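You operate a simulated robot arm through the tools that you are given. There is no shell and no other tool. Be economical: measure what you need, move in short steps, check, and stop when the job is done.

You are at the controls of a simulated two-armed robot. One attempt, no reset.

## Task
Pick up the jar from the service table with one hand, pass it to the other hand and put it on the top shelf of the grey rack. Set down upright: jar.

It is judged by the outcome, as a careful person would: the job done as asked, and still so three seconds after it is handed in. It fails if anything else is knocked over, pushed out of place, dropped, spilled or broken.

## Robot
Two 7-joint arms with two-finger parallel grippers on one trunk, on a base that drives. Base frame: it is fixed to the floor where the robot stands at the start and does not move with it; the origin is under the middle of the robot, x ahead of it, y to its left, z up. Readings come in mm, degrees, newtons and seconds.
The left shoulder is at the start at [-81, 149, 1454], the right one opposite. With the tool pointing down near the work surface each hand reaches from about 100 to 400 mm from the robot's upright axis, wherever it stands, measured 20 degrees to its own side. Places, roughly: top shelf of the grey rack [2300, 3900, 1500]. Payload 1.57 kg a hand.
The TCP of each hand is the grasp point between the finger pads, 30 mm short of the fingertips. In the tool frame z runs along the fingers and y along their closing line. Largest opening 80 mm; finger width 17, thickness 12; the body of the gripper, 40 by 82 mm, starts 80 mm behind the TCP.
Orientation is that of the tool frame in the base frame, as [roll, pitch, yaw] about the fixed x, y, z axes, in that order (R = Rz(yaw) Ry(pitch) Rx(roll)). With the fingers straight down and closing along the base's y, the tool's x points along the base's -x, its y along +y and its z along -z.

## Interface
- The arms move only by the tool jog_arm. It takes "left_targets", "right_targets" or both (then of equal length, played together; a hand with none holds still); each is one flat list of numbers, 7 for each row, row after row: the opening in per cent of the stroke, from 0 (shut) to 100 (fully open), then the shift along the tool's x, y, z in mm, then the turn, a rotation vector about the tool's x, y, z in degrees. In form: [fingers, tx, ty, tz, ax, ay, az, fingers, tx, ty, tz, ax, ay, az, ...]. A call has 1 to 12 rows; each row is the pose to reach, as a shift and turn from the pose commanded when the call began, along the tool's axes at that moment. Each row takes 0.2 s and may step no farther than 50 mm and 8.6 degrees from the row before; otherwise, or with a gripper value out of range, the whole call is refused. A pose out of reach is approached as far as the arm can. The call stops where the force on the tool passes 40 N (or 10 N more than at its start, if that is more) or the arm is blocked; 0.2 s more then pass. The fingers move at their own pace (about 45 mm/s each) and stop on an object; they squeeze with about 43 N. The grip force told is the motor's: it shows also when the fingers shut on nothing. Time passes only in rows, and 0.2 s behind the last, so rows that repeat a pose let the fingers close. It gives the time, the measured TCP pose, the force on the tool (base axes), the opening and the grip force at its end, in the units of the frame above (readings bear some noise), with the torque about the TCP (base axes, N m) and any sound that the robot's microphone picked up, and new pictures: "views" is both (left out), scene, wrist or none (wrist: the cameras of the hands that moved).
- Cameras (640 x 400 px; columns grow to the right, rows downward): "scene" is now at [88.6, -9.9, 1370.6]; the picture's right is [-0.21, -0.98, -0.00], its down [-0.22, 0.05, -0.98] and it looks along [0.95, -0.21, -0.22] (base axes); focal length 214 px, centre (320, 200). "left" rides on the left gripper at [72, 7, -122] in its tool frame; the picture's right is [-0.09, 1.00, 0.00], its down [-0.84, -0.08, -0.54] and it looks along [-0.54, -0.05, 0.84] (tool axes); focal length 238 px, centre (320, 200). "right" rides on the right gripper at [72, -7, -122] in its tool frame; the picture's right is [0.09, 1.00, 0.00], its down [-0.84, 0.08, -0.54] and it looks along [-0.54, 0.05, 0.84] (tool axes); focal length 238 px, centre (320, 200). There is no depth. A picture from a camera that has moved, and an enlarged one, comes with that camera's place and axes in the base frame and with its lens.
- lift_body(by): slides the trunk up (or, below 0, down) by that many mm; the arms and the scene camera ride with it, the base frame stays. It gives what a move gives, with no picture.
- roll_base(legs): drives the robot by 1 to 6 legs, each [ahead, left, turn to the left] in mm, mm and degrees, along the robot's own axes; the way and the turn of a leg run together, so that a leg with both is an arc; at most 1500 mm and 180 degrees a leg. The arms and the cameras ride along, it lands a little off, and it stops where it bumps. It gives what a move gives, and a new picture of the scene camera.
- head_to(pan, tilt): turns the head with the scene camera to pan (to the left, within 60 degrees either way) and tilt (down, from -29 to 69), counted from straight ahead of the robot. It gives what a move gives, and a new picture of the scene camera.
- zoom(camera, box): a new picture of the part [left, top, right, bottom] of that camera's present view, enlarged. It takes no simulated time.
- hand_in(): hands the job in; it is judged then, once.

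Go step by step. Nothing tells you exact positions but the pictures and the camera data: compare them with the known pose of the tool, close in by small moves and look again before you grip or let go. The budget is 120 turns and 260 pictures, counting those below and the enlarged ones. Unless the task says otherwise, let go and move clear before handing in, and close with one line.

The tools are called as name(argument=value, ...) on one line, values as JSON. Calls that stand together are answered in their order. jog_arm: Moves the arms, as the interface text tells. Its arguments: {"type":"object","properties":{"left_targets":{"type":"array","items":{"type":"number"}},"right_targets":{"type":"array","items":{"type":"number"}},"views":{"type":"string","enum":["both","scene","wrist","none"]}},"required":[]} The other tools are called the same way: lift_body (by) slides the trunk up or down; roll_base (legs) drives the base; head_to (pan, tilt) turns the head that bears the scene camera; zoom (camera, box) takes an enlarged picture of a part of a camera's view; hand_in () hands the job in.

At the start:

```text
t: 0.0
left_tcp_pos: [149.5, 121.2, 1329.5]
left_tcp_rot: [178.4, -15.7, -179.4]
left_contact_force: [-0.5, -0.7, 0.1]
left_ft_torque: [0.02, 0.0, -0.02]
left_gripper_width: 80.0
left_grasp_force: 0.1
right_tcp_pos: [128.1, -161.2, 1302.6]
right_tcp_rot: [-166.2, -14.4, 177.7]
right_contact_force: [0.0, -0.2, -0.1]
right_ft_torque: [-0.02, 0.02, 0.0]
right_gripper_width: 80.0
right_grasp_force: 0.1
trunk travel left (down, up): [-600.0, 640.0]
robot x, y, heading: [-89.3, 10.6, 0.1]
head pan, tilt: [-12.3, 11.3]
```

scene: 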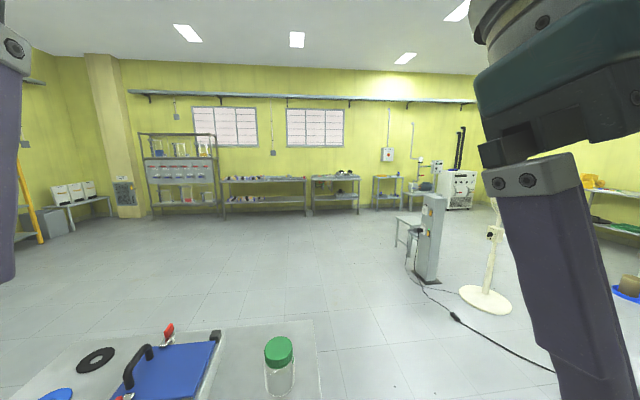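
right: 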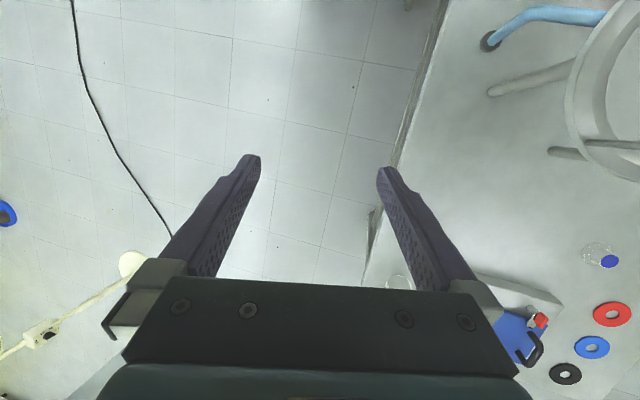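
left: 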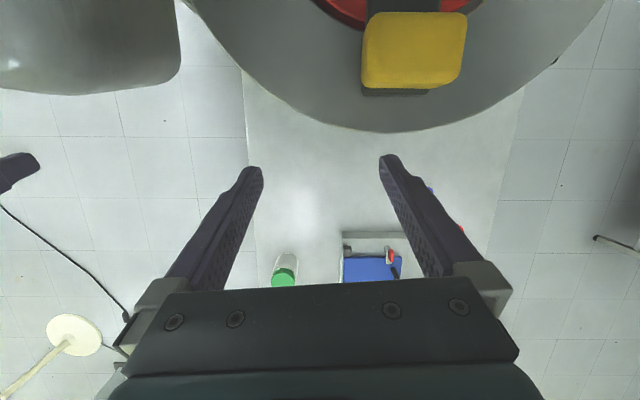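

I see a glass jar with a green lid on the table ahead, and the grey rack at far left. First I look down at the table with the head.

head_to(pan=0, tilt=50)

```text
t: 1.1
left_tcp_pos: [150.0, 121.0, 1330.1]
left_tcp_rot: [178.4, -15.5, -179.4]
left_contact_force: [0.0, 0.6, -0.6]
left_ft_torque: [0.01, -0.04, 0.0]
left_gripper_width: 80.1
left_grasp_force: 0.1
right_tcp_pos: [128.3, -161.5, 1301.8]
right_tcp_rot: [-166.0, -14.4, 177.7]
right_contact_force: [-0.9, -0.1, -0.2]
right_ft_torque: [-0.04, 0.01, -0.02]
right_gripper_width: 80.0
right_grasp_force: 0.0
trunk travel left (down, up): [-600.0, 640.0]
robot x, y, heading: [-93.2, 5.8, -0.1]
head pan, tilt: [0.0, 50.0]
camera scene: at [88.2, -2.2, 1348.2], right [-0.13, -0.99, 0.0], down [-0.44, 0.06, -0.89], along [0.89, -0.11, -0.45], focal length 214 px, centre (320, 200)
```

scene: 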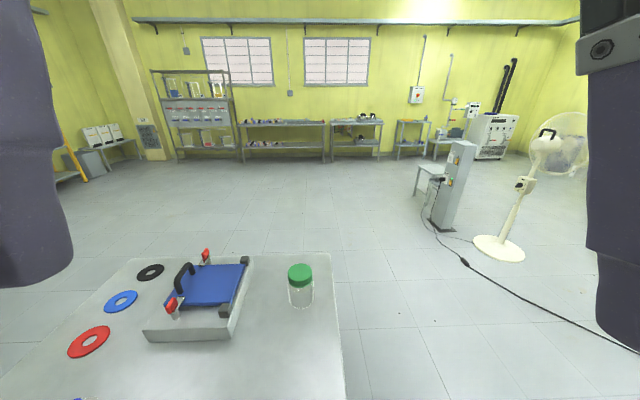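

The head was still moving in that picture; I take new ones.

head_to(pan=0, tilt=50)

zoom(camera="left", box=[200, 160, 440, 310])

```text
t: 1.6
left_tcp_pos: [150.1, 121.6, 1329.8]
left_tcp_rot: [178.4, -15.7, -179.5]
left_contact_force: [0.0, -0.6, 0.6]
left_ft_torque: [-0.04, -0.01, -0.01]
left_gripper_width: 80.1
left_grasp_force: 0.0
right_tcp_pos: [127.6, -162.4, 1302.6]
right_tcp_rot: [-166.0, -14.3, 177.6]
right_contact_force: [-0.7, 0.1, -0.6]
right_ft_torque: [0.03, 0.05, 0.03]
right_gripper_width: 79.8
right_grasp_force: 0.0
trunk travel left (down, up): [-600.0, 640.0]
robot x, y, heading: [-91.3, 7.2, -0.2]
head pan, tilt: [0.0, 50.0]
camera scene: at [88.3, -2.2, 1348.4], right [-0.13, -0.99, 0.0], down [-0.44, 0.06, -0.89], along [0.89, -0.11, -0.45], focal length 214 px, centre (320, 200)
```

scene: 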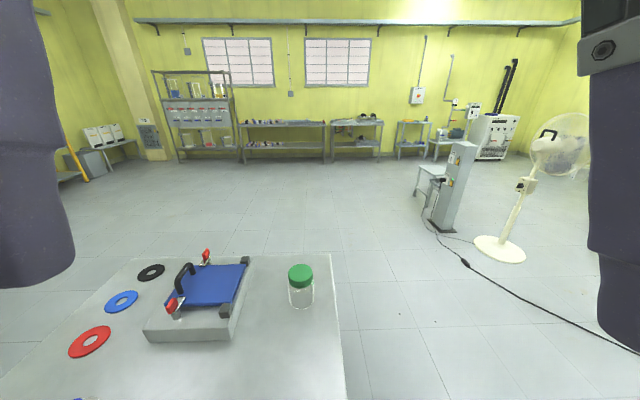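

```text
2.67 times, centred on (320, 235) of left
camera zoom: at [114.1, 124.2, 1466.3], right [0.09, 1.0, 0.0], down [0.95, -0.08, 0.29], along [0.29, -0.02, -0.96], focal length 636 px, centre (320, 107)
```

zoom: 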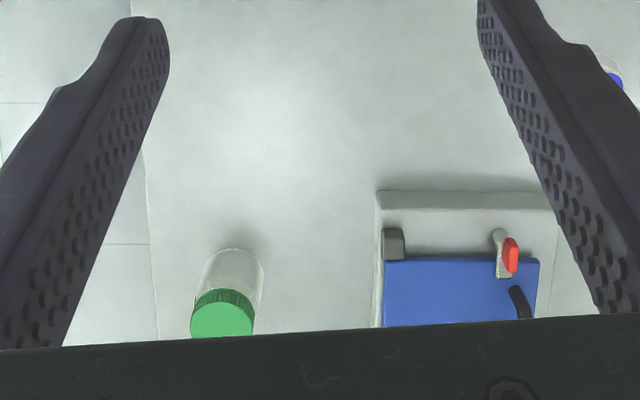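

The jar stands near x 450, y 10. I need to see the near part of the table and where its edges are, so I tilt further and zoom.

head_to(pan=0, tilt=69)

zoom(camera="right", box=[380, 0, 640, 290])

zoom(camera="left", box=[0, 0, 640, 400])

```text
t: 2.5
left_tcp_pos: [150.2, 121.1, 1328.6]
left_tcp_rot: [178.4, -15.6, -179.5]
left_contact_force: [-0.1, 0.0, 0.3]
left_ft_torque: [-0.03, 0.03, -0.01]
left_gripper_width: 80.1
left_grasp_force: 0.0
right_tcp_pos: [128.3, -160.8, 1302.3]
right_tcp_rot: [-166.0, -14.3, 177.6]
right_contact_force: [0.3, -0.2, -0.3]
right_ft_torque: [0.03, 0.01, 0.02]
right_gripper_width: 80.0
right_grasp_force: 0.0
trunk travel left (down, up): [-600.0, 640.0]
robot x, y, heading: [-87.3, 6.3, -0.2]
head pan, tilt: [0.0, 68.8]
camera scene: at [88.4, -2.1, 1348.5], right [-0.12, -0.99, 0.0], down [-0.44, 0.06, -0.9], along [0.89, -0.11, -0.44], focal length 214 px, centre (320, 200)
```

scene: 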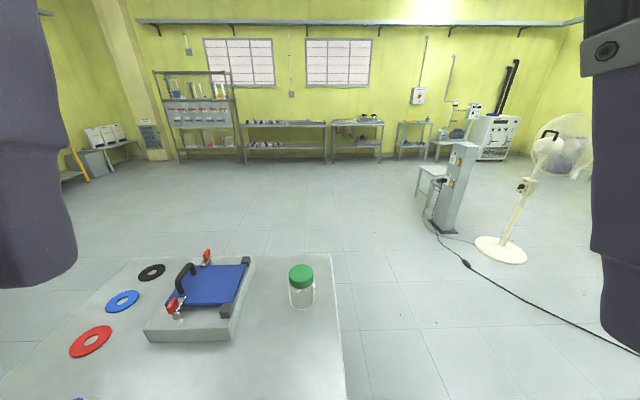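

```text
1.38 times, centred on (510, 145) of right
camera zoom: at [88.7, -136.9, 1437.1], right [-0.11, 0.97, -0.21], down [0.94, 0.17, 0.28], along [0.31, -0.17, -0.94], focal length 329 px, centre (58, 276)
```

zoom: 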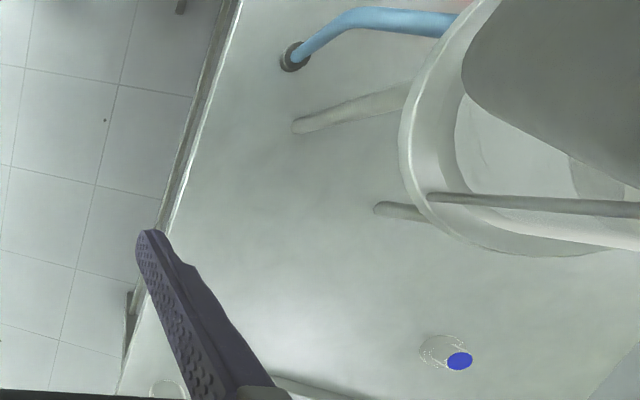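

```text
1.00 times, centred on (320, 200) of left (not enlarged: the box is as wide or as high as the picture)
camera zoom: at [114.1, 124.0, 1466.2], right [0.09, 1.0, 0.0], down [0.95, -0.08, 0.29], along [0.29, -0.02, -0.96], focal length 238 px, centre (320, 200)
```

zoom: 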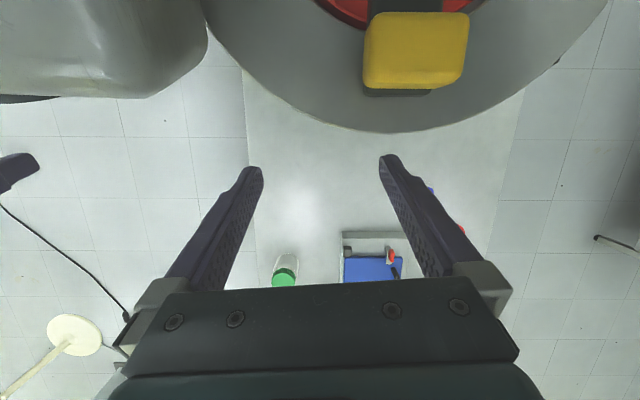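

The robot hand cameras see the table well. I straighten the left hand to point down so that its camera looks forward at the jar, and move it back a little for a second bearing.

jog_arm(left_targets=[100, 0, 20, 0, 0, -7.5, 0, 100, 0, 40, 0, 0, -15.5, 0, 100, 0, 40, 0, 0, -15.5, 0])

```text
t: 3.1
left_tcp_pos: [130.1, 174.2, 1296.4]
left_tcp_rot: [170.9, -8.7, -179.3]
left_contact_force: [-0.6, 0.4, 0.2]
left_ft_torque: [0.01, 0.0, 0.01]
left_gripper_width: 80.1
left_grasp_force: 0.0
right_tcp_pos: [128.6, -160.9, 1303.6]
right_tcp_rot: [-166.1, -14.1, 177.6]
right_contact_force: [1.0, -0.5, 0.2]
right_ft_torque: [0.01, -0.01, 0.02]
right_gripper_width: 80.0
right_grasp_force: 0.1
trunk travel left (down, up): [-600.0, 640.0]
robot x, y, heading: [-91.2, 7.1, 0.1]
head pan, tilt: [0.0, 68.8]
stopped in row 3 (left hand): the arm was blocked; the commanded pose is now the measured one
camera scene: at [88.1, -2.4, 1348.1], right [-0.12, -0.99, 0.0], down [-0.45, 0.06, -0.89], along [0.89, -0.11, -0.45], focal length 214 px, centre (320, 200)
camera left: at [77.7, 161.7, 1425.9], right [0.1, 0.98, 0.14], down [0.91, -0.15, 0.39], along [0.41, 0.09, -0.91], focal length 238 px, centre (320, 200)
```

scene: 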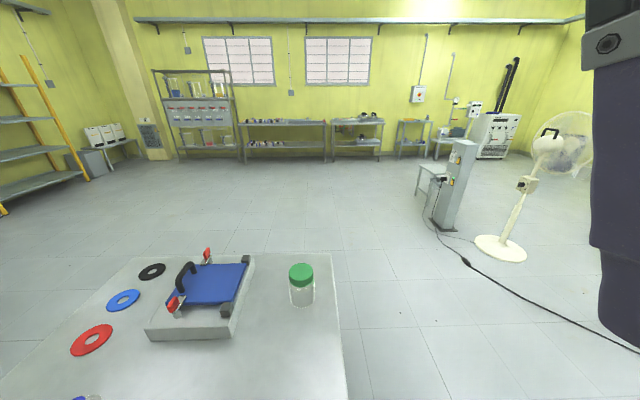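
left: 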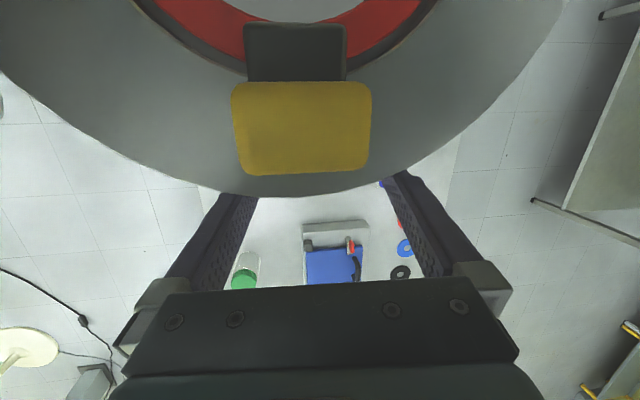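

The arm stopped as blocked, apparently by its own elbow; the grey disc with red ring seems to be part of the arm itself. I test whether the head turns further, to view the area close to the robot.

head_to(pan=40, tilt=60)

zoom(camera="right", box=[0, 0, 640, 400])

```text
t: 4.2
left_tcp_pos: [130.4, 174.1, 1294.0]
left_tcp_rot: [171.0, -8.8, -179.3]
left_contact_force: [-1.1, 0.5, -0.9]
left_ft_torque: [0.01, -0.02, 0.0]
left_gripper_width: 80.1
left_grasp_force: 0.0
right_tcp_pos: [129.1, -162.3, 1302.7]
right_tcp_rot: [-165.9, -14.3, 177.6]
right_contact_force: [0.8, -0.4, 0.0]
right_ft_torque: [-0.01, 0.03, 0.0]
right_gripper_width: 79.9
right_grasp_force: 0.1
trunk travel left (down, up): [-600.0, 640.0]
robot x, y, heading: [-90.6, 5.6, -0.3]
head pan, tilt: [40.0, 60.0]
camera scene: at [88.6, -2.0, 1348.6], right [-0.12, -0.99, 0.0], down [-0.44, 0.05, -0.9], along [0.89, -0.1, -0.44], focal length 214 px, centre (320, 200)
```

scene: 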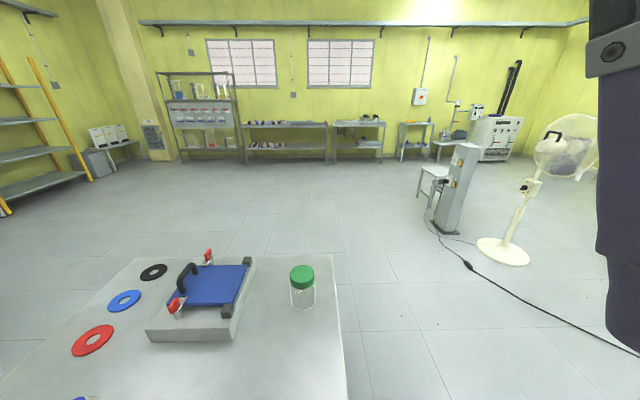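

```text
1.00 times, centred on (320, 200) of right (not enlarged: the box is as wide or as high as the picture)
camera zoom: at [88.5, -137.3, 1437.1], right [-0.11, 0.97, -0.21], down [0.94, 0.17, 0.28], along [0.31, -0.17, -0.93], focal length 238 px, centre (320, 200)
```

zoom: 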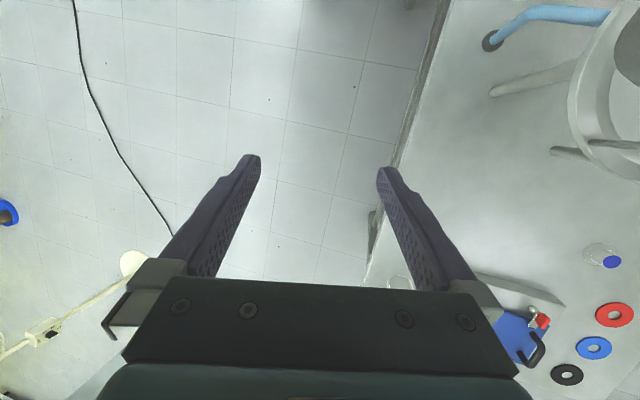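

The head doesn't really follow (stuck near pan -6, tilt 26), so I'll rely on the hand cameras. The jar's lid is around [475, 0, 950] on a table at about z 860. I use the right hand to look down and back at the robot's base, to see whether there is room to drive ahead.

jog_arm(right_targets=[100, 0, -30, 0, 0, 8, 0, 100, 0, -60, 0, 0, 16, 0, 100, 0, -90, 0, 0, 24, 0, 100, 0, -120, 0, 0, 32, 0, 100, 0, -120, 0, 0, 32, 0], views="wrist")

```text
t: 5.0
left_tcp_pos: [130.5, 173.2, 1295.8]
left_tcp_rot: [170.9, -8.5, -179.4]
left_contact_force: [-1.0, -0.5, -0.1]
left_ft_torque: [0.03, -0.01, 0.02]
left_gripper_width: 80.2
left_grasp_force: 0.2
right_tcp_pos: [94.6, -247.7, 1278.1]
right_tcp_rot: [-161.0, -49.3, 168.2]
right_contact_force: [0.0, 0.3, 1.1]
right_ft_torque: [0.0, 0.01, -0.01]
right_gripper_width: 80.0
right_grasp_force: 0.0
trunk travel left (down, up): [-600.0, 640.0]
robot x, y, heading: [-95.3, 6.2, -0.1]
head pan, tilt: [40.0, 60.0]
stopped in row 4 (right hand): the arm was blocked; the commanded pose is now the measured one
camera right: at [141.3, -223.3, 1408.9], right [-0.11, 0.98, -0.14], down [0.95, 0.06, -0.32], along [-0.3, -0.17, -0.94], focal length 238 px, centre (320, 200)
```

right: 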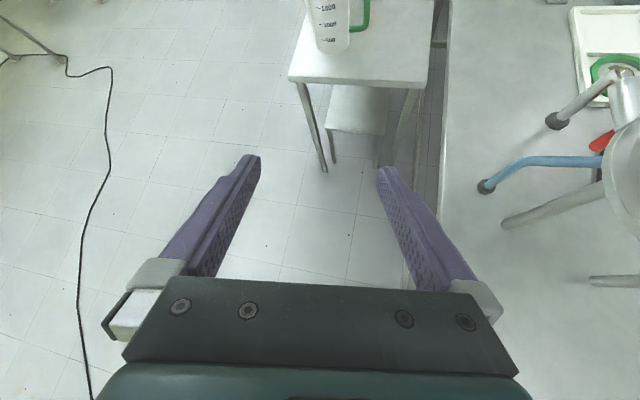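

The table seems to run back past the robot on its left, with stands on it. I test carefully with a short drive ahead.

roll_base(legs=[[40, 0, 0]])

zoom(camera="left", box=[0, 0, 640, 400])

```text
t: 5.8
left_tcp_pos: [129.2, 173.3, 1295.8]
left_tcp_rot: [170.8, -8.3, -179.4]
left_contact_force: [0.2, -0.1, 0.3]
left_ft_torque: [-0.01, 0.02, 0.0]
left_gripper_width: 80.3
left_grasp_force: 0.0
right_tcp_pos: [94.6, -247.9, 1276.7]
right_tcp_rot: [-161.2, -49.2, 168.4]
right_contact_force: [-0.1, 1.2, 0.2]
right_ft_torque: [-0.04, 0.03, 0.02]
right_gripper_width: 79.9
right_grasp_force: 0.2
trunk travel left (down, up): [-600.0, 640.0]
robot x, y, heading: [-97.6, 5.0, 0.2]
head pan, tilt: [40.0, 60.0]
stopped in leg 1: the robot was blocked; the commanded pose is now the measured one
camera scene: at [88.2, -2.2, 1348.4], right [-0.11, -0.99, -0.01], down [-0.44, 0.06, -0.9], along [0.89, -0.1, -0.45], focal length 214 px, centre (320, 200)
```

scene: 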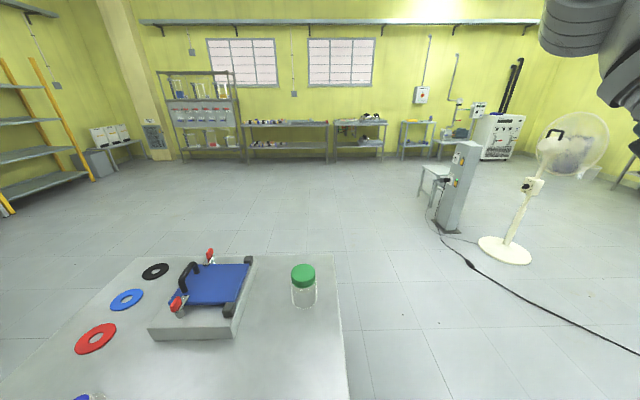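

```text
1.00 times, centred on (320, 200) of left (not enlarged: the box is as wide or as high as the picture)
camera zoom: at [77.2, 160.7, 1426.2], right [0.1, 0.98, 0.14], down [0.91, -0.15, 0.4], along [0.41, 0.09, -0.91], focal length 238 px, centre (320, 200)
```

zoom: 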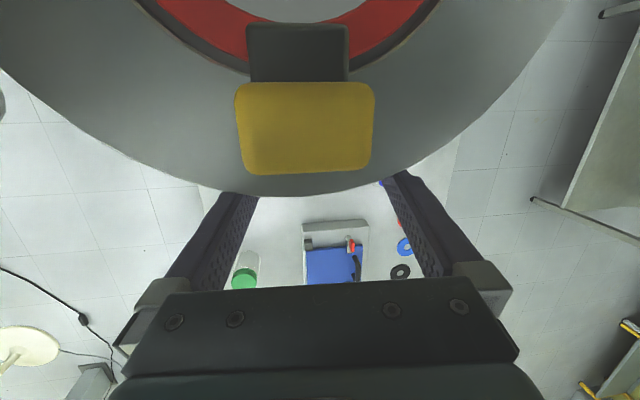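

Driving ahead is blocked, and a grey disc with a red ring and yellow block is close behind the left fingers (around [80, 165, 1350]). I move the left hand forward and tilt its camera back to see what that is.

jog_arm(left_targets=[100, -40, 0, 0, 0, 0, 0, 100, -80, 0, 0, 0, 0, 0, 100, -120, 0, 0, 0, 0, 0, 100, -160, 0, 0, 0, 0, 0, 100, -160, 0, 0, 0, 8, 0, 100, -160, 0, 0, 0, 16, 0, 100, -160, 0, 0, 0, 24, 0, 100, -160, 0, 0, 0, 32, 0], views="both")

```text
t: 7.8
left_tcp_pos: [237.2, 162.1, 1273.4]
left_tcp_rot: [168.8, -35.1, -174.4]
left_contact_force: [-0.4, 0.9, -1.2]
left_ft_torque: [0.0, -0.03, -0.03]
left_gripper_width: 80.2
left_grasp_force: 0.0
left hand out of reach, approached as far as the arm can: row 7, 8
right_tcp_pos: [94.1, -249.4, 1276.5]
right_tcp_rot: [-161.1, -49.3, 168.4]
right_contact_force: [-0.2, 0.9, 0.1]
right_ft_torque: [-0.01, 0.0, -0.04]
right_gripper_width: 80.1
right_grasp_force: 0.0
trunk travel left (down, up): [-600.0, 640.0]
robot x, y, heading: [-96.0, 5.2, 0.5]
head pan, tilt: [40.0, 60.0]
stopped in row 8 (left hand): the arm was blocked; the commanded pose is now the measured one
camera scene: at [88.4, -2.0, 1348.6], right [-0.1, -0.99, -0.01], down [-0.44, 0.05, -0.9], along [0.89, -0.09, -0.44], focal length 214 px, centre (320, 200)
camera left: at [250.2, 147.8, 1413.5], right [0.09, 0.99, 0.11], down [0.99, -0.09, -0.06], along [-0.05, 0.11, -0.99], focal length 238 px, centre (320, 200)
```

scene: 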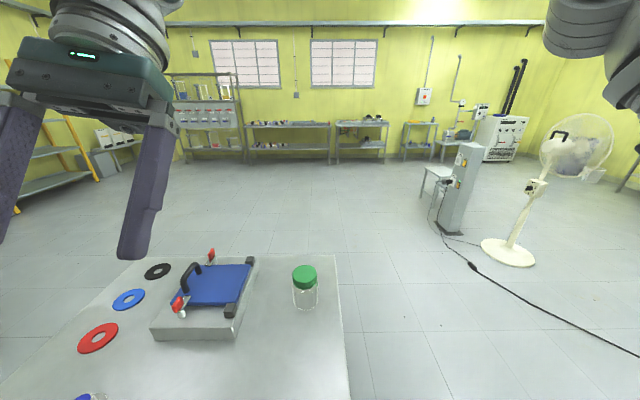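
left: 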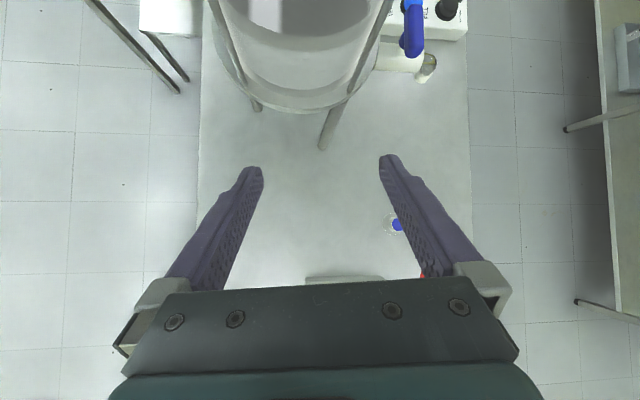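

The thing near the left hand is a tall vessel on legs standing on the table, right under the left shoulder; the trunk may be hemmed in by it. Lifting is the safe way to get clear, so I try that and see whether head and base free up.

lift_body(by=100)

head_to(pan=-20, tilt=60)

```text
t: 9.4
left_tcp_pos: [249.8, 153.2, 1276.5]
left_tcp_rot: [170.0, -34.4, -175.2]
left_contact_force: [-0.7, -0.2, 0.0]
left_ft_torque: [0.01, 0.0, 0.02]
left_gripper_width: 80.0
left_grasp_force: 0.1
right_tcp_pos: [106.1, -258.5, 1284.3]
right_tcp_rot: [-160.2, -48.3, 167.6]
right_contact_force: [-0.7, 0.3, -0.4]
right_ft_torque: [-0.01, -0.01, 0.03]
right_gripper_width: 79.9
right_grasp_force: 0.1
trunk travel left (down, up): [-827.0, 413.0]
robot x, y, heading: [-92.6, 4.4, -0.1]
head pan, tilt: [40.0, 60.0]
stopped: the arm was blocked; the commanded pose is now the measured one
```

```text
t: 10.7
left_tcp_pos: [250.8, 154.2, 1278.2]
left_tcp_rot: [170.0, -34.4, -175.1]
left_contact_force: [-0.1, 0.5, -0.3]
left_ft_torque: [-0.04, 0.01, 0.01]
left_gripper_width: 80.0
left_grasp_force: 0.1
right_tcp_pos: [107.7, -257.6, 1286.0]
right_tcp_rot: [-160.0, -48.1, 167.6]
right_contact_force: [-0.5, -0.3, 0.6]
right_ft_torque: [-0.03, -0.03, 0.02]
right_gripper_width: 79.8
right_grasp_force: 0.1
trunk travel left (down, up): [-827.0, 413.0]
robot x, y, heading: [-95.4, 7.3, 0.2]
head pan, tilt: [-20.0, 60.0]
camera scene: at [72.1, -23.4, 1304.2], right [-0.34, -0.94, 0.01], down [-0.81, 0.29, -0.51], along [0.48, -0.18, -0.86], focal length 214 px, centre (320, 200)
```

scene: 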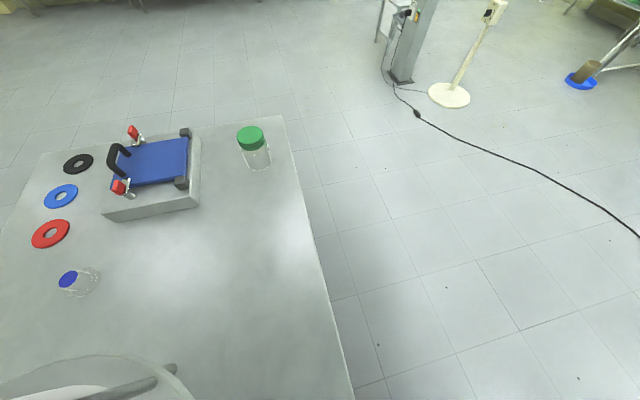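

The head is freed now, though the trunk reading and the hands disagree. I lift a little more and watch the readings.

lift_body(by=60)

head_to(pan=0, tilt=69)

```text
t: 11.7
left_tcp_pos: [247.3, 160.6, 1336.0]
left_tcp_rot: [169.2, -34.5, -174.7]
left_contact_force: [0.2, -0.8, -0.5]
left_ft_torque: [-0.01, -0.02, 0.01]
left_gripper_width: 79.8
left_grasp_force: 0.0
right_tcp_pos: [103.2, -251.5, 1340.3]
right_tcp_rot: [-160.8, -48.4, 168.1]
right_contact_force: [0.2, -0.1, 0.6]
right_ft_torque: [0.01, -0.03, 0.05]
right_gripper_width: 80.0
right_grasp_force: 0.0
trunk travel left (down, up): [-887.0, 353.0]
robot x, y, heading: [-93.5, 6.4, 0.1]
head pan, tilt: [-20.0, 60.0]
```

```text
t: 12.5
left_tcp_pos: [246.4, 159.7, 1336.2]
left_tcp_rot: [169.4, -34.7, -174.8]
left_contact_force: [0.4, 0.1, 0.3]
left_ft_torque: [0.01, 0.0, 0.04]
left_gripper_width: 80.1
left_grasp_force: 0.1
right_tcp_pos: [104.4, -251.6, 1341.7]
right_tcp_rot: [-160.7, -48.6, 168.1]
right_contact_force: [0.1, -0.4, -0.4]
right_ft_torque: [-0.02, 0.02, 0.0]
right_gripper_width: 80.3
right_grasp_force: 0.0
trunk travel left (down, up): [-887.0, 353.0]
robot x, y, heading: [-96.2, 8.0, 0.5]
head pan, tilt: [0.0, 68.8]
camera scene: at [61.5, 4.9, 1352.4], right [0.0, -1.0, 0.0], down [-0.93, 0.0, -0.36], along [0.36, 0.0, -0.93], focal length 214 px, centre (320, 200)
```

scene: 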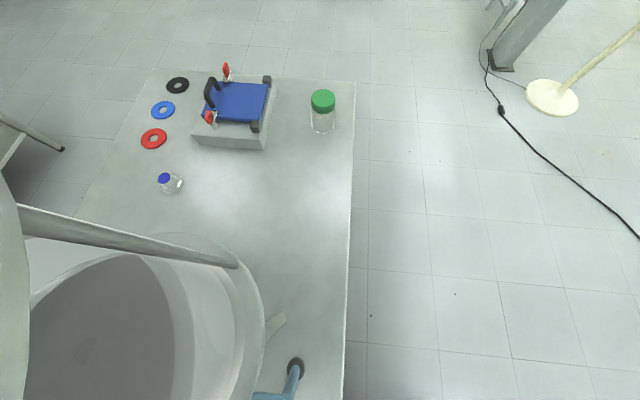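

Now everything is free: the head turns and the lift follows exactly. Before driving I raise the trunk well clear of the vessel.

lift_body(by=200)

zoom(camera="scene", box=[220, 60, 420, 185])

zoom(camera="left", box=[0, 0, 640, 400])

zoom(camera="right", box=[0, 0, 640, 400])

```text
t: 14.7
left_tcp_pos: [248.2, 159.5, 1536.4]
left_tcp_rot: [169.3, -34.6, -174.8]
left_contact_force: [0.6, 0.1, 0.6]
left_ft_torque: [0.01, -0.02, 0.01]
left_gripper_width: 80.4
left_grasp_force: 0.1
right_tcp_pos: [104.8, -250.9, 1540.5]
right_tcp_rot: [-160.7, -48.6, 168.1]
right_contact_force: [-0.6, -0.5, -0.3]
right_ft_torque: [-0.02, 0.01, 0.02]
right_gripper_width: 79.9
right_grasp_force: 0.1
trunk travel left (down, up): [-1087.0, 153.0]
robot x, y, heading: [-95.4, 5.1, 0.3]
head pan, tilt: [0.0, 68.8]
```

```text
3.20 times, centred on (320, 122) of scene
camera zoom: at [61.5, 5.0, 1552.3], right [0.0, -1.0, 0.0], down [-0.93, 0.0, -0.36], along [0.36, 0.0, -0.93], focal length 686 px, centre (320, 448)
```

zoom: 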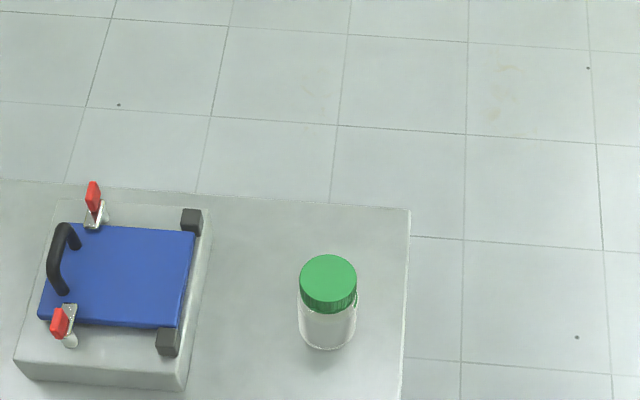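

```text
1.00 times, centred on (320, 200) of left (not enlarged: the box is as wide or as high as the picture)
camera zoom: at [258.3, 145.5, 1676.4], right [0.09, 0.99, 0.1], down [1.0, -0.09, -0.05], along [-0.04, 0.1, -0.99], focal length 238 px, centre (320, 200)
```

zoom: 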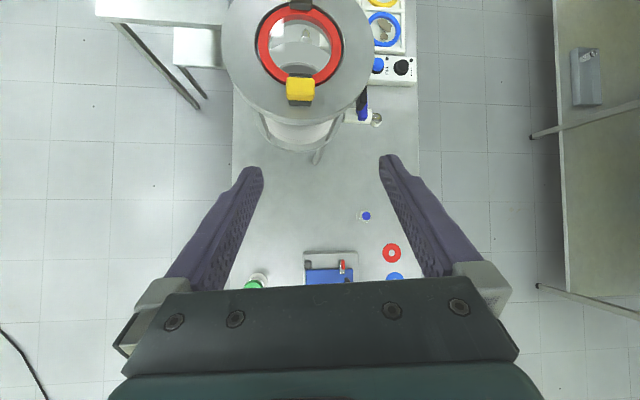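

```text
1.00 times, centred on (320, 200) of right (not enlarged: the box is as wide or as high as the picture)
camera zoom: at [149.0, -226.6, 1673.1], right [-0.11, 0.98, -0.15], down [0.95, 0.06, -0.3], along [-0.29, -0.17, -0.94], focal length 238 px, centre (320, 200)
```

zoom: 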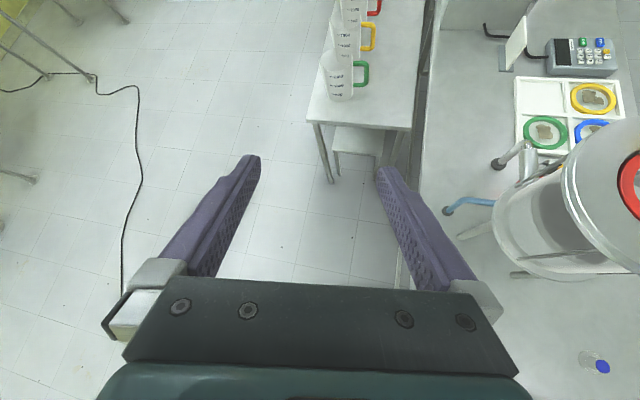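

From above I see the vessel clearly; the jar is near [505, -3], lid top ~925, table ~810, close to the table's right edge. I'll leave the table sideways to the right and then approach the jar from over the open floor, facing left.

roll_base(legs=[[0, -200, 0]])

```text
t: 16.3
left_tcp_pos: [249.1, -41.6, 1536.4]
left_tcp_rot: [169.3, -34.6, -174.7]
left_contact_force: [0.3, 0.2, 0.3]
left_ft_torque: [-0.03, 0.01, 0.04]
left_gripper_width: 80.1
left_grasp_force: 0.0
right_tcp_pos: [103.5, -451.9, 1540.3]
right_tcp_rot: [-160.7, -48.6, 168.0]
right_contact_force: [0.3, -0.3, 0.2]
right_ft_torque: [0.0, 0.0, 0.01]
right_gripper_width: 79.8
right_grasp_force: 0.0
trunk travel left (down, up): [-1087.0, 153.0]
robot x, y, heading: [-95.0, -196.1, -0.1]
head pan, tilt: [0.0, 68.8]
camera scene: at [61.6, -196.4, 1552.4], right [0.0, -1.0, 0.0], down [-0.93, 0.0, -0.36], along [0.36, 0.0, -0.93], focal length 214 px, centre (320, 200)
```

scene: 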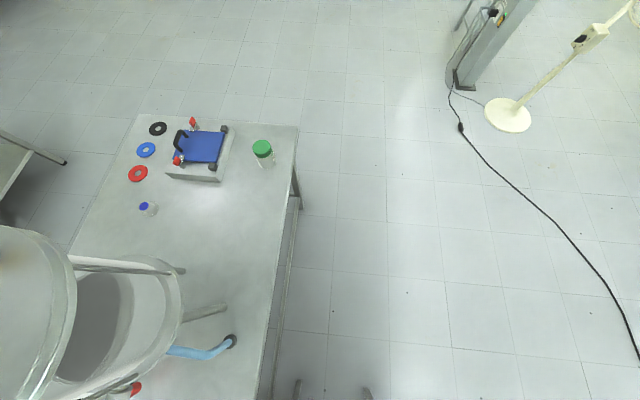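

Driving works now. I go alongside the table and turn to face it.

roll_base(legs=[[200, -260, 0], [285, 0, 0], [0, 0, 90]])

```text
t: 23.9
left_tcp_pos: [237.4, -115.6, 1536.8]
left_tcp_rot: [169.4, -34.5, -84.4]
left_contact_force: [0.0, 0.0, 1.2]
left_ft_torque: [0.02, 0.0, 0.0]
left_gripper_width: 79.7
left_grasp_force: 0.1
right_tcp_pos: [648.6, -256.7, 1541.5]
right_tcp_rot: [-160.7, -48.5, -101.7]
right_contact_force: [-0.5, -0.2, 0.8]
right_ft_torque: [0.05, 0.0, 0.01]
right_gripper_width: 80.2
right_grasp_force: 0.0
trunk travel left (down, up): [-1087.0, 153.0]
robot x, y, heading: [394.2, -453.1, 90.4]
head pan, tilt: [0.0, 68.8]
camera scene: at [392.6, -302.2, 1552.4], right [1.0, 0.01, 0.0], down [0.01, -0.93, -0.36], along [0.0, 0.36, -0.93], focal length 214 px, centre (320, 200)
```

scene: 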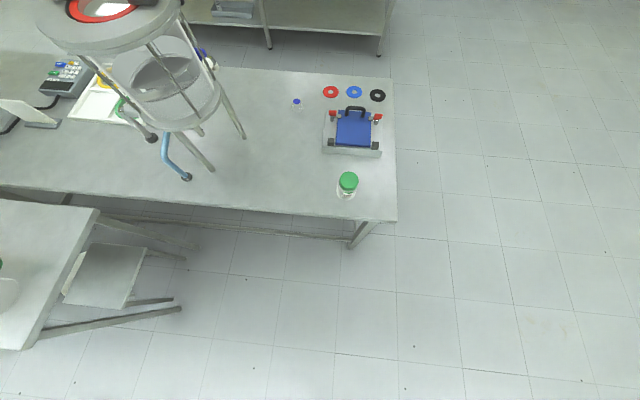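

The jar fits consistently at [482, -3], lid top ≈953, table ≈843. I lower the trunk, close in by 110 mm and straighten the right hand to point down.

lift_body(by=-230)

roll_base(legs=[[110, 0, 0]])

jog_arm(right_targets=[100, 0, 0, 0, -1.87, -7.09, -0.39, 100, 0, 0, 0, -3.74, -14.17, -0.77, 100, 0, 0, 0, -5.6, -21.3, -1.16, 100, 0, 0, 0, -7.5, -28.3, -1.54, 100, 0, 0, 0, -9.4, -35.4, -1.93, 100, 0, 0, 0, -11.2, -42.5, -2.3, 100, 0, 0, 0, -13.1, -49.6, -2.7])

```text
t: 26.3
left_tcp_pos: [236.3, -114.9, 1306.0]
left_tcp_rot: [169.3, -34.6, -84.5]
left_contact_force: [-0.1, 0.3, 0.0]
left_ft_torque: [-0.01, -0.03, 0.02]
left_gripper_width: 80.0
left_grasp_force: 0.0
right_tcp_pos: [650.1, -256.3, 1310.4]
right_tcp_rot: [-160.7, -48.5, -101.6]
right_contact_force: [0.5, -0.3, 0.3]
right_ft_torque: [0.01, 0.02, 0.02]
right_gripper_width: 80.2
right_grasp_force: 0.0
trunk travel left (down, up): [-857.0, 383.0]
robot x, y, heading: [395.6, -454.6, 90.4]
head pan, tilt: [0.0, 68.8]
```

```text
t: 27.5
left_tcp_pos: [237.4, -5.6, 1305.4]
left_tcp_rot: [169.4, -34.6, -84.3]
left_contact_force: [0.4, 0.2, 0.0]
left_ft_torque: [-0.02, -0.02, 0.02]
left_gripper_width: 79.9
left_grasp_force: 0.1
right_tcp_pos: [648.9, -146.4, 1311.5]
right_tcp_rot: [-160.8, -48.5, -101.5]
right_contact_force: [-0.2, 0.2, 0.2]
right_ft_torque: [-0.02, 0.01, -0.04]
right_gripper_width: 79.8
right_grasp_force: 0.1
trunk travel left (down, up): [-857.0, 383.0]
robot x, y, heading: [397.9, -347.7, 90.5]
head pan, tilt: [0.0, 68.8]
camera scene: at [391.7, -193.0, 1322.4], right [1.0, 0.01, 0.0], down [0.01, -0.93, -0.36], along [0.0, 0.36, -0.93], focal length 214 px, centre (320, 200)
```

scene: 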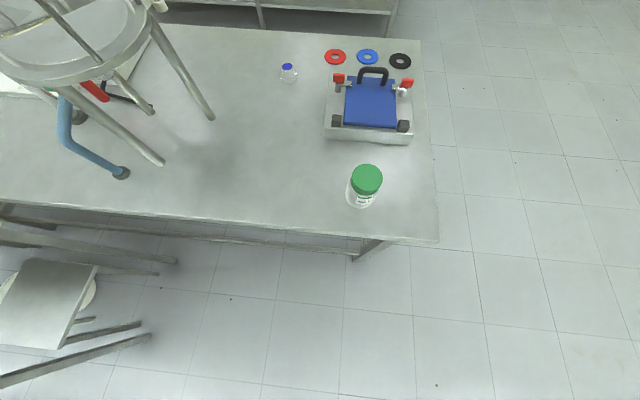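

```text
t: 29.1
left_tcp_pos: [237.1, -6.6, 1306.4]
left_tcp_rot: [169.2, -34.6, -84.4]
left_contact_force: [0.7, 0.2, -0.2]
left_ft_torque: [-0.01, 0.0, 0.02]
left_gripper_width: 80.0
left_grasp_force: 0.1
right_tcp_pos: [648.9, -146.6, 1310.7]
right_tcp_rot: [179.9, -0.1, -89.8]
right_contact_force: [0.3, -0.5, 0.2]
right_ft_torque: [-0.01, 0.0, 0.0]
right_gripper_width: 80.2
right_grasp_force: 0.0
trunk travel left (down, up): [-857.0, 383.0]
robot x, y, heading: [392.5, -347.4, 90.6]
head pan, tilt: [0.0, 68.8]
camera scene: at [391.7, -192.9, 1322.4], right [1.0, 0.01, 0.0], down [0.01, -0.93, -0.36], along [0.0, 0.36, -0.93], focal length 214 px, centre (320, 200)
camera right: at [655.4, -217.5, 1433.9], right [-1.0, -0.09, 0.0], down [-0.08, 0.84, 0.54], along [-0.05, 0.54, -0.84], focal length 238 px, centre (320, 200)
```

scene: 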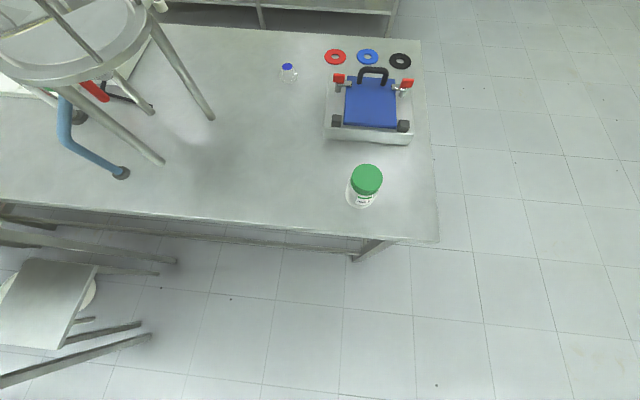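
right: 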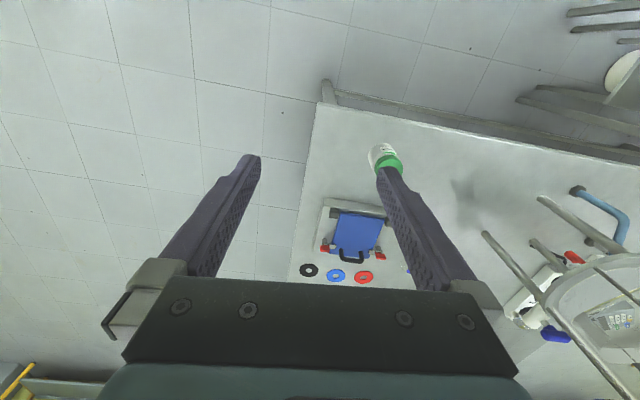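

Right hand points straight down. I bring it above the jar at [482, -3], still well above it (fingertips ~1070), and look.

jog_arm(right_targets=[100, -20, 24, 30, 0, 0, 0, 100, -41, 48, 60, 0, 0, 0, 100, -61, 72, 90, 0, 0, 0, 100, -82, 95, 120, 0, 0, 0, 100, -102, 119, 150, 0, 0, 0, 100, -123, 143, 180, 0, 0, 0, 100, -143, 167, 211, 0, 0, 0, 100, -143, 167, 211, 0, 0, 0])

```text
t: 30.9
left_tcp_pos: [236.0, -5.8, 1305.8]
left_tcp_rot: [169.3, -34.6, -84.3]
left_contact_force: [0.3, -0.5, 0.5]
left_ft_torque: [-0.04, 0.02, 0.02]
left_gripper_width: 80.0
left_grasp_force: 0.0
right_tcp_pos: [480.0, -4.1, 1100.3]
right_tcp_rot: [179.9, 0.1, -89.8]
right_contact_force: [0.3, 0.1, -0.3]
right_ft_torque: [0.01, 0.03, 0.0]
right_gripper_width: 80.0
right_grasp_force: 0.0
trunk travel left (down, up): [-857.0, 383.0]
robot x, y, heading: [392.3, -349.1, 90.7]
head pan, tilt: [0.0, 68.8]
camera scene: at [391.7, -193.0, 1322.4], right [1.0, 0.01, 0.0], down [0.01, -0.93, -0.36], along [0.0, 0.36, -0.93], focal length 214 px, centre (320, 200)
camera right: at [486.5, -75.3, 1222.5], right [-1.0, -0.09, 0.0], down [-0.08, 0.84, 0.54], along [-0.05, 0.54, -0.84], focal length 238 px, centre (320, 200)
```

scene: 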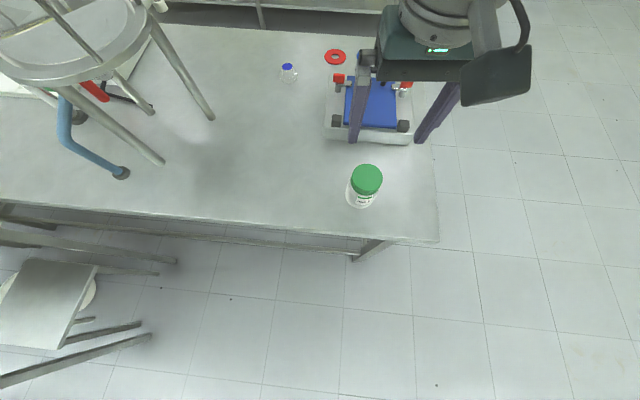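
right: 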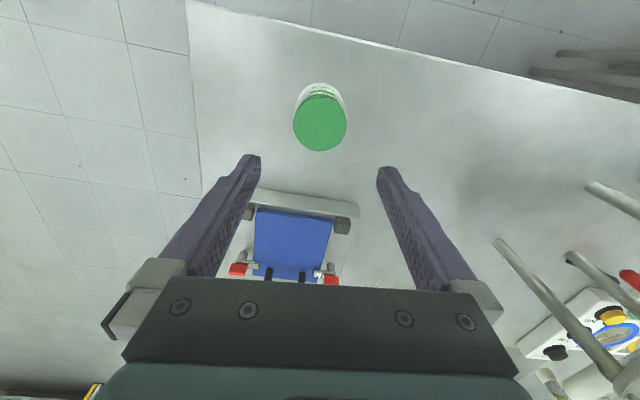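

The jar's lid centre is directly below the hand ([479, -3]). I descend until the fingertips are about level with the lid top and check.

jog_arm(right_targets=[100, 0, 1, 40, 0, 0, 0, 100, 0, 1, 80, 0, 0, 0, 100, 0, 1, 110, 0, 0, 0, 100, 0, 1, 110, 0, 0, 0])

zoom(camera="scene", box=[290, 120, 450, 220])

```text
t: 31.9
left_tcp_pos: [235.9, -5.8, 1305.5]
left_tcp_rot: [169.3, -34.5, -84.3]
left_contact_force: [0.4, 0.1, 0.0]
left_ft_torque: [0.03, 0.02, -0.02]
left_gripper_width: 80.1
left_grasp_force: 0.1
right_tcp_pos: [480.7, -5.0, 989.3]
right_tcp_rot: [-179.9, -0.1, -89.9]
right_contact_force: [-0.4, 0.3, 0.3]
right_ft_torque: [-0.07, -0.03, 0.03]
right_gripper_width: 80.0
right_grasp_force: 0.1
trunk travel left (down, up): [-857.0, 383.0]
robot x, y, heading: [396.8, -347.3, 90.6]
head pan, tilt: [0.0, 68.8]
camera scene: at [391.7, -193.0, 1322.4], right [1.0, 0.01, 0.0], down [0.01, -0.93, -0.36], along [0.0, 0.36, -0.93], focal length 214 px, centre (320, 200)
camera right: at [486.3, -75.9, 1111.6], right [-1.0, -0.09, 0.0], down [-0.08, 0.84, 0.54], along [-0.05, 0.54, -0.84], focal length 238 px, centre (320, 200)
```

scene: 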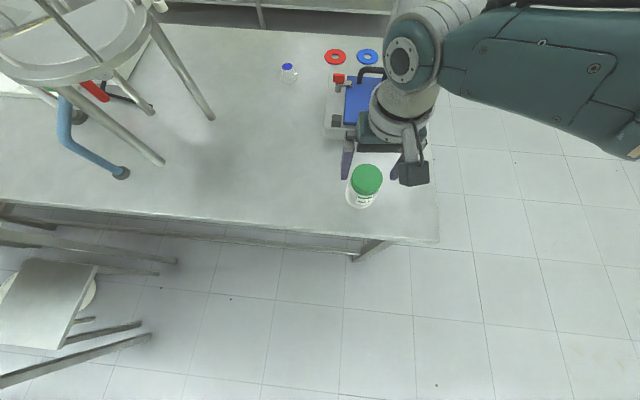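
right: 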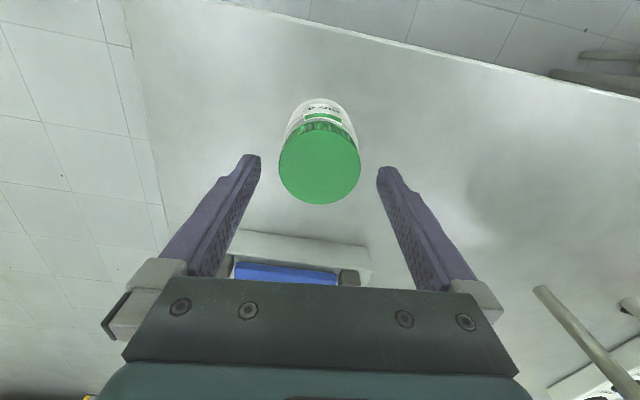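

```text
4.00 times, centred on (370, 170) of scene
camera zoom: at [391.7, -193.0, 1322.4], right [1.0, 0.01, 0.0], down [0.01, -0.93, -0.36], along [0.0, 0.36, -0.93], focal length 858 px, centre (120, 320)
```

zoom: 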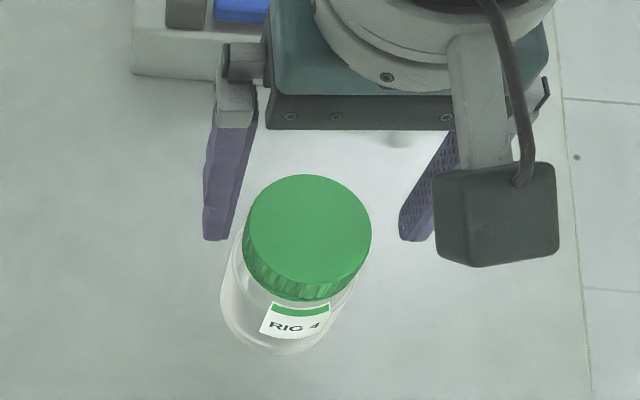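

The lid (62 mm wide, top ≈947) is centred between the fingers. I go down to TCP z≈928 and close.

jog_arm(right_targets=[100, -2, 1, 30, 0, 0, 0, 100, -2, 1, 61, 0, 0, 0, 100, -2, 1, 61, 0, 0, 0, 0, -2, 1, 61, 0, 0, 0, 0, -2, 1, 61, 0, 0, 0, 0, -2, 1, 61, 0, 0, 0, 0, -2, 1, 61, 0, 0, 0])

zoom(camera="scene", box=[290, 120, 450, 220])

```text
t: 33.5
left_tcp_pos: [236.3, -6.8, 1306.7]
left_tcp_rot: [169.3, -34.6, -84.3]
left_contact_force: [-0.4, 0.3, -0.5]
left_ft_torque: [0.0, -0.02, 0.01]
left_gripper_width: 80.1
left_grasp_force: 0.1
right_tcp_pos: [485.0, -17.3, 943.4]
right_tcp_rot: [-179.9, 0.0, -89.9]
right_contact_force: [0.8, 0.2, -0.2]
right_ft_torque: [0.03, 0.0, 0.02]
right_gripper_width: 0.1
right_grasp_force: 4.1
right hand out of reach, approached as far as the arm can: row 2, 3, 4, 5, 6, 7
trunk travel left (down, up): [-857.0, 383.0]
robot x, y, heading: [393.5, -348.8, 90.3]
head pan, tilt: [0.0, 68.8]
camera scene: at [391.7, -193.0, 1322.4], right [1.0, 0.01, 0.0], down [0.01, -0.93, -0.36], along [0.0, 0.36, -0.93], focal length 214 px, centre (320, 200)
camera right: at [491.2, -89.6, 1065.4], right [-1.0, -0.09, 0.0], down [-0.08, 0.84, 0.54], along [-0.05, 0.54, -0.84], focal length 238 px, centre (320, 200)
```

scene: 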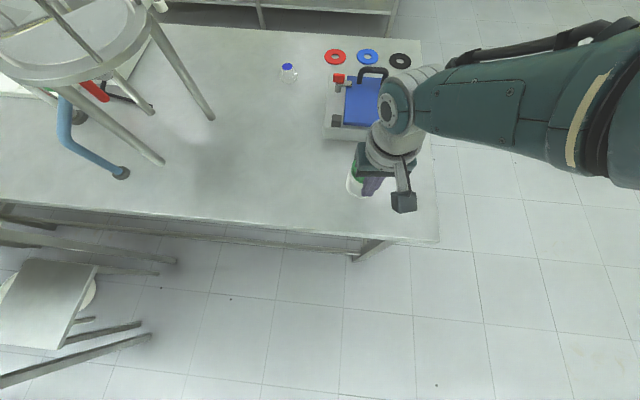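
right: 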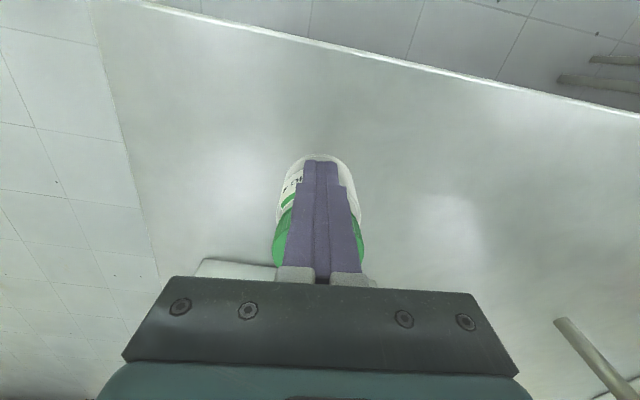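

```text
4.00 times, centred on (370, 170) of scene
camera zoom: at [391.7, -193.0, 1322.4], right [1.0, 0.01, 0.0], down [0.01, -0.93, -0.36], along [0.0, 0.36, -0.93], focal length 858 px, centre (120, 320)
```

zoom: 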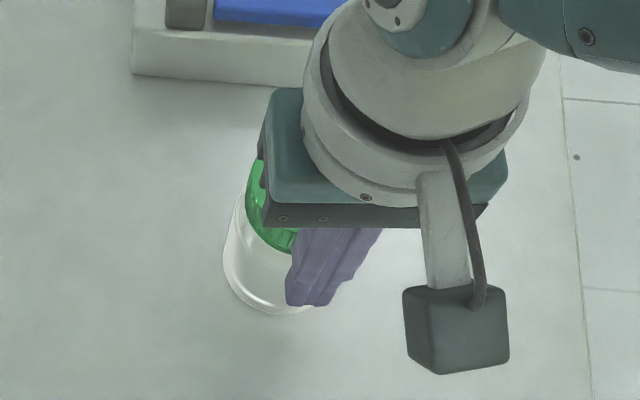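

The arm ran out of reach, ended 14 mm short and the fingers shut in front of the jar, nudging it a bit further; it is still upright. I raise the hand straight up, open, then lower the trunk and approach anew.

jog_arm(right_targets=[0, 0, 0, -30, 0, 0, 0, 0, 0, 0, -75, 0, 0, 0, 0, 0, 0, -120, 0, 0, 0, 100, 0, 0, -160, 0, 0, 0, 100, 0, 0, -160, 0, 0, 0, 100, 0, 0, -160, 0, 0, 0, 100, 0, 0, -160, 0, 0, 0, 100, 0, 0, -160, 0, 0, 0])

zoom(camera="scene", box=[290, 120, 450, 220])

```text
t: 35.3
left_tcp_pos: [236.0, -6.8, 1306.1]
left_tcp_rot: [169.3, -34.6, -84.4]
left_contact_force: [-0.5, -0.2, 0.7]
left_ft_torque: [0.02, -0.02, 0.04]
left_gripper_width: 80.2
left_grasp_force: 0.0
right_tcp_pos: [457.9, 61.8, 1063.6]
right_tcp_rot: [179.9, -0.1, -89.9]
right_contact_force: [0.5, 0.0, -0.4]
right_ft_torque: [0.03, 0.01, 0.02]
right_gripper_width: 79.7
right_grasp_force: 0.0
right hand out of reach, approached as far as the arm can: row 1, 2, 3, 4, 5, 6, 7, 8
trunk travel left (down, up): [-857.0, 383.0]
robot x, y, heading: [394.0, -347.4, 90.0]
head pan, tilt: [0.0, 68.8]
camera scene: at [391.7, -193.0, 1322.4], right [1.0, 0.01, 0.0], down [0.01, -0.93, -0.36], along [0.0, 0.36, -0.93], focal length 214 px, centre (320, 200)
camera right: at [463.2, -9.2, 1185.2], right [-1.0, -0.09, 0.0], down [-0.08, 0.84, 0.54], along [-0.05, 0.54, -0.84], focal length 238 px, centre (320, 200)
```

scene: 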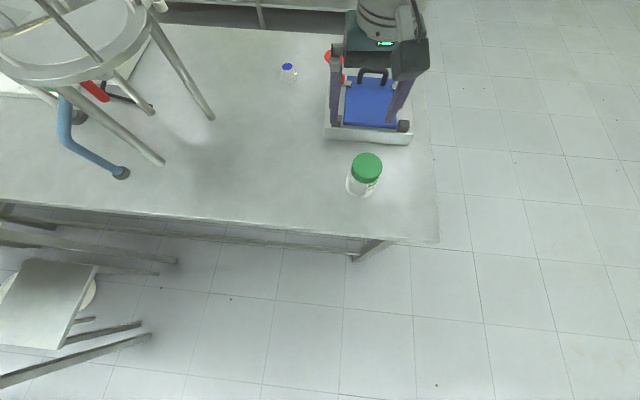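
right: 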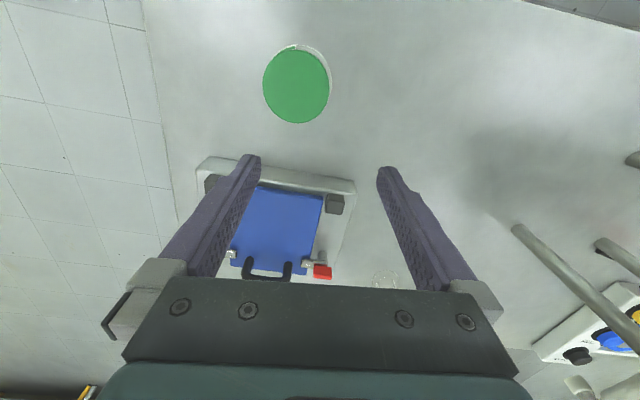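

```text
4.00 times, centred on (370, 170) of scene
camera zoom: at [391.7, -193.0, 1322.4], right [1.0, 0.01, 0.0], down [0.01, -0.93, -0.36], along [0.0, 0.36, -0.93], focal length 858 px, centre (120, 320)
```

zoom: 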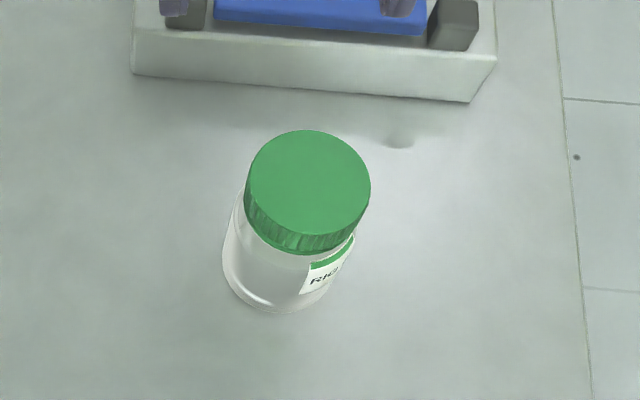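

The jar now stands at about [485, 20]. I move the hand back above it at a higher level, then lower the trunk by 150 for reach.

jog_arm(right_targets=[100, 14, -9, -30, 0, 0, 0, 100, 28, -18, -60, 0, 0, 0, 100, 42, -27, -90, 0, 0, 0, 100, 42, -27, -120, 0, 0, 0, 100, 42, -27, -120, 0, 0, 0], views="none")

```text
t: 36.5
left_tcp_pos: [237.8, -6.7, 1307.4]
left_tcp_rot: [169.3, -34.6, -84.3]
left_contact_force: [-0.3, -0.2, 0.1]
left_ft_torque: [-0.01, 0.02, 0.02]
left_gripper_width: 79.7
left_grasp_force: 0.1
right_tcp_pos: [458.9, 100.4, 1156.1]
right_tcp_rot: [179.9, -0.1, -90.0]
right_contact_force: [0.0, -0.2, -0.1]
right_ft_torque: [0.01, 0.01, -0.03]
right_gripper_width: 79.9
right_grasp_force: 0.1
right hand out of reach, approached as far as the arm can: row 1, 2, 3, 4, 5
trunk travel left (down, up): [-857.0, 383.0]
robot x, y, heading: [394.6, -348.7, 90.5]
head pan, tilt: [0.0, 68.8]
```

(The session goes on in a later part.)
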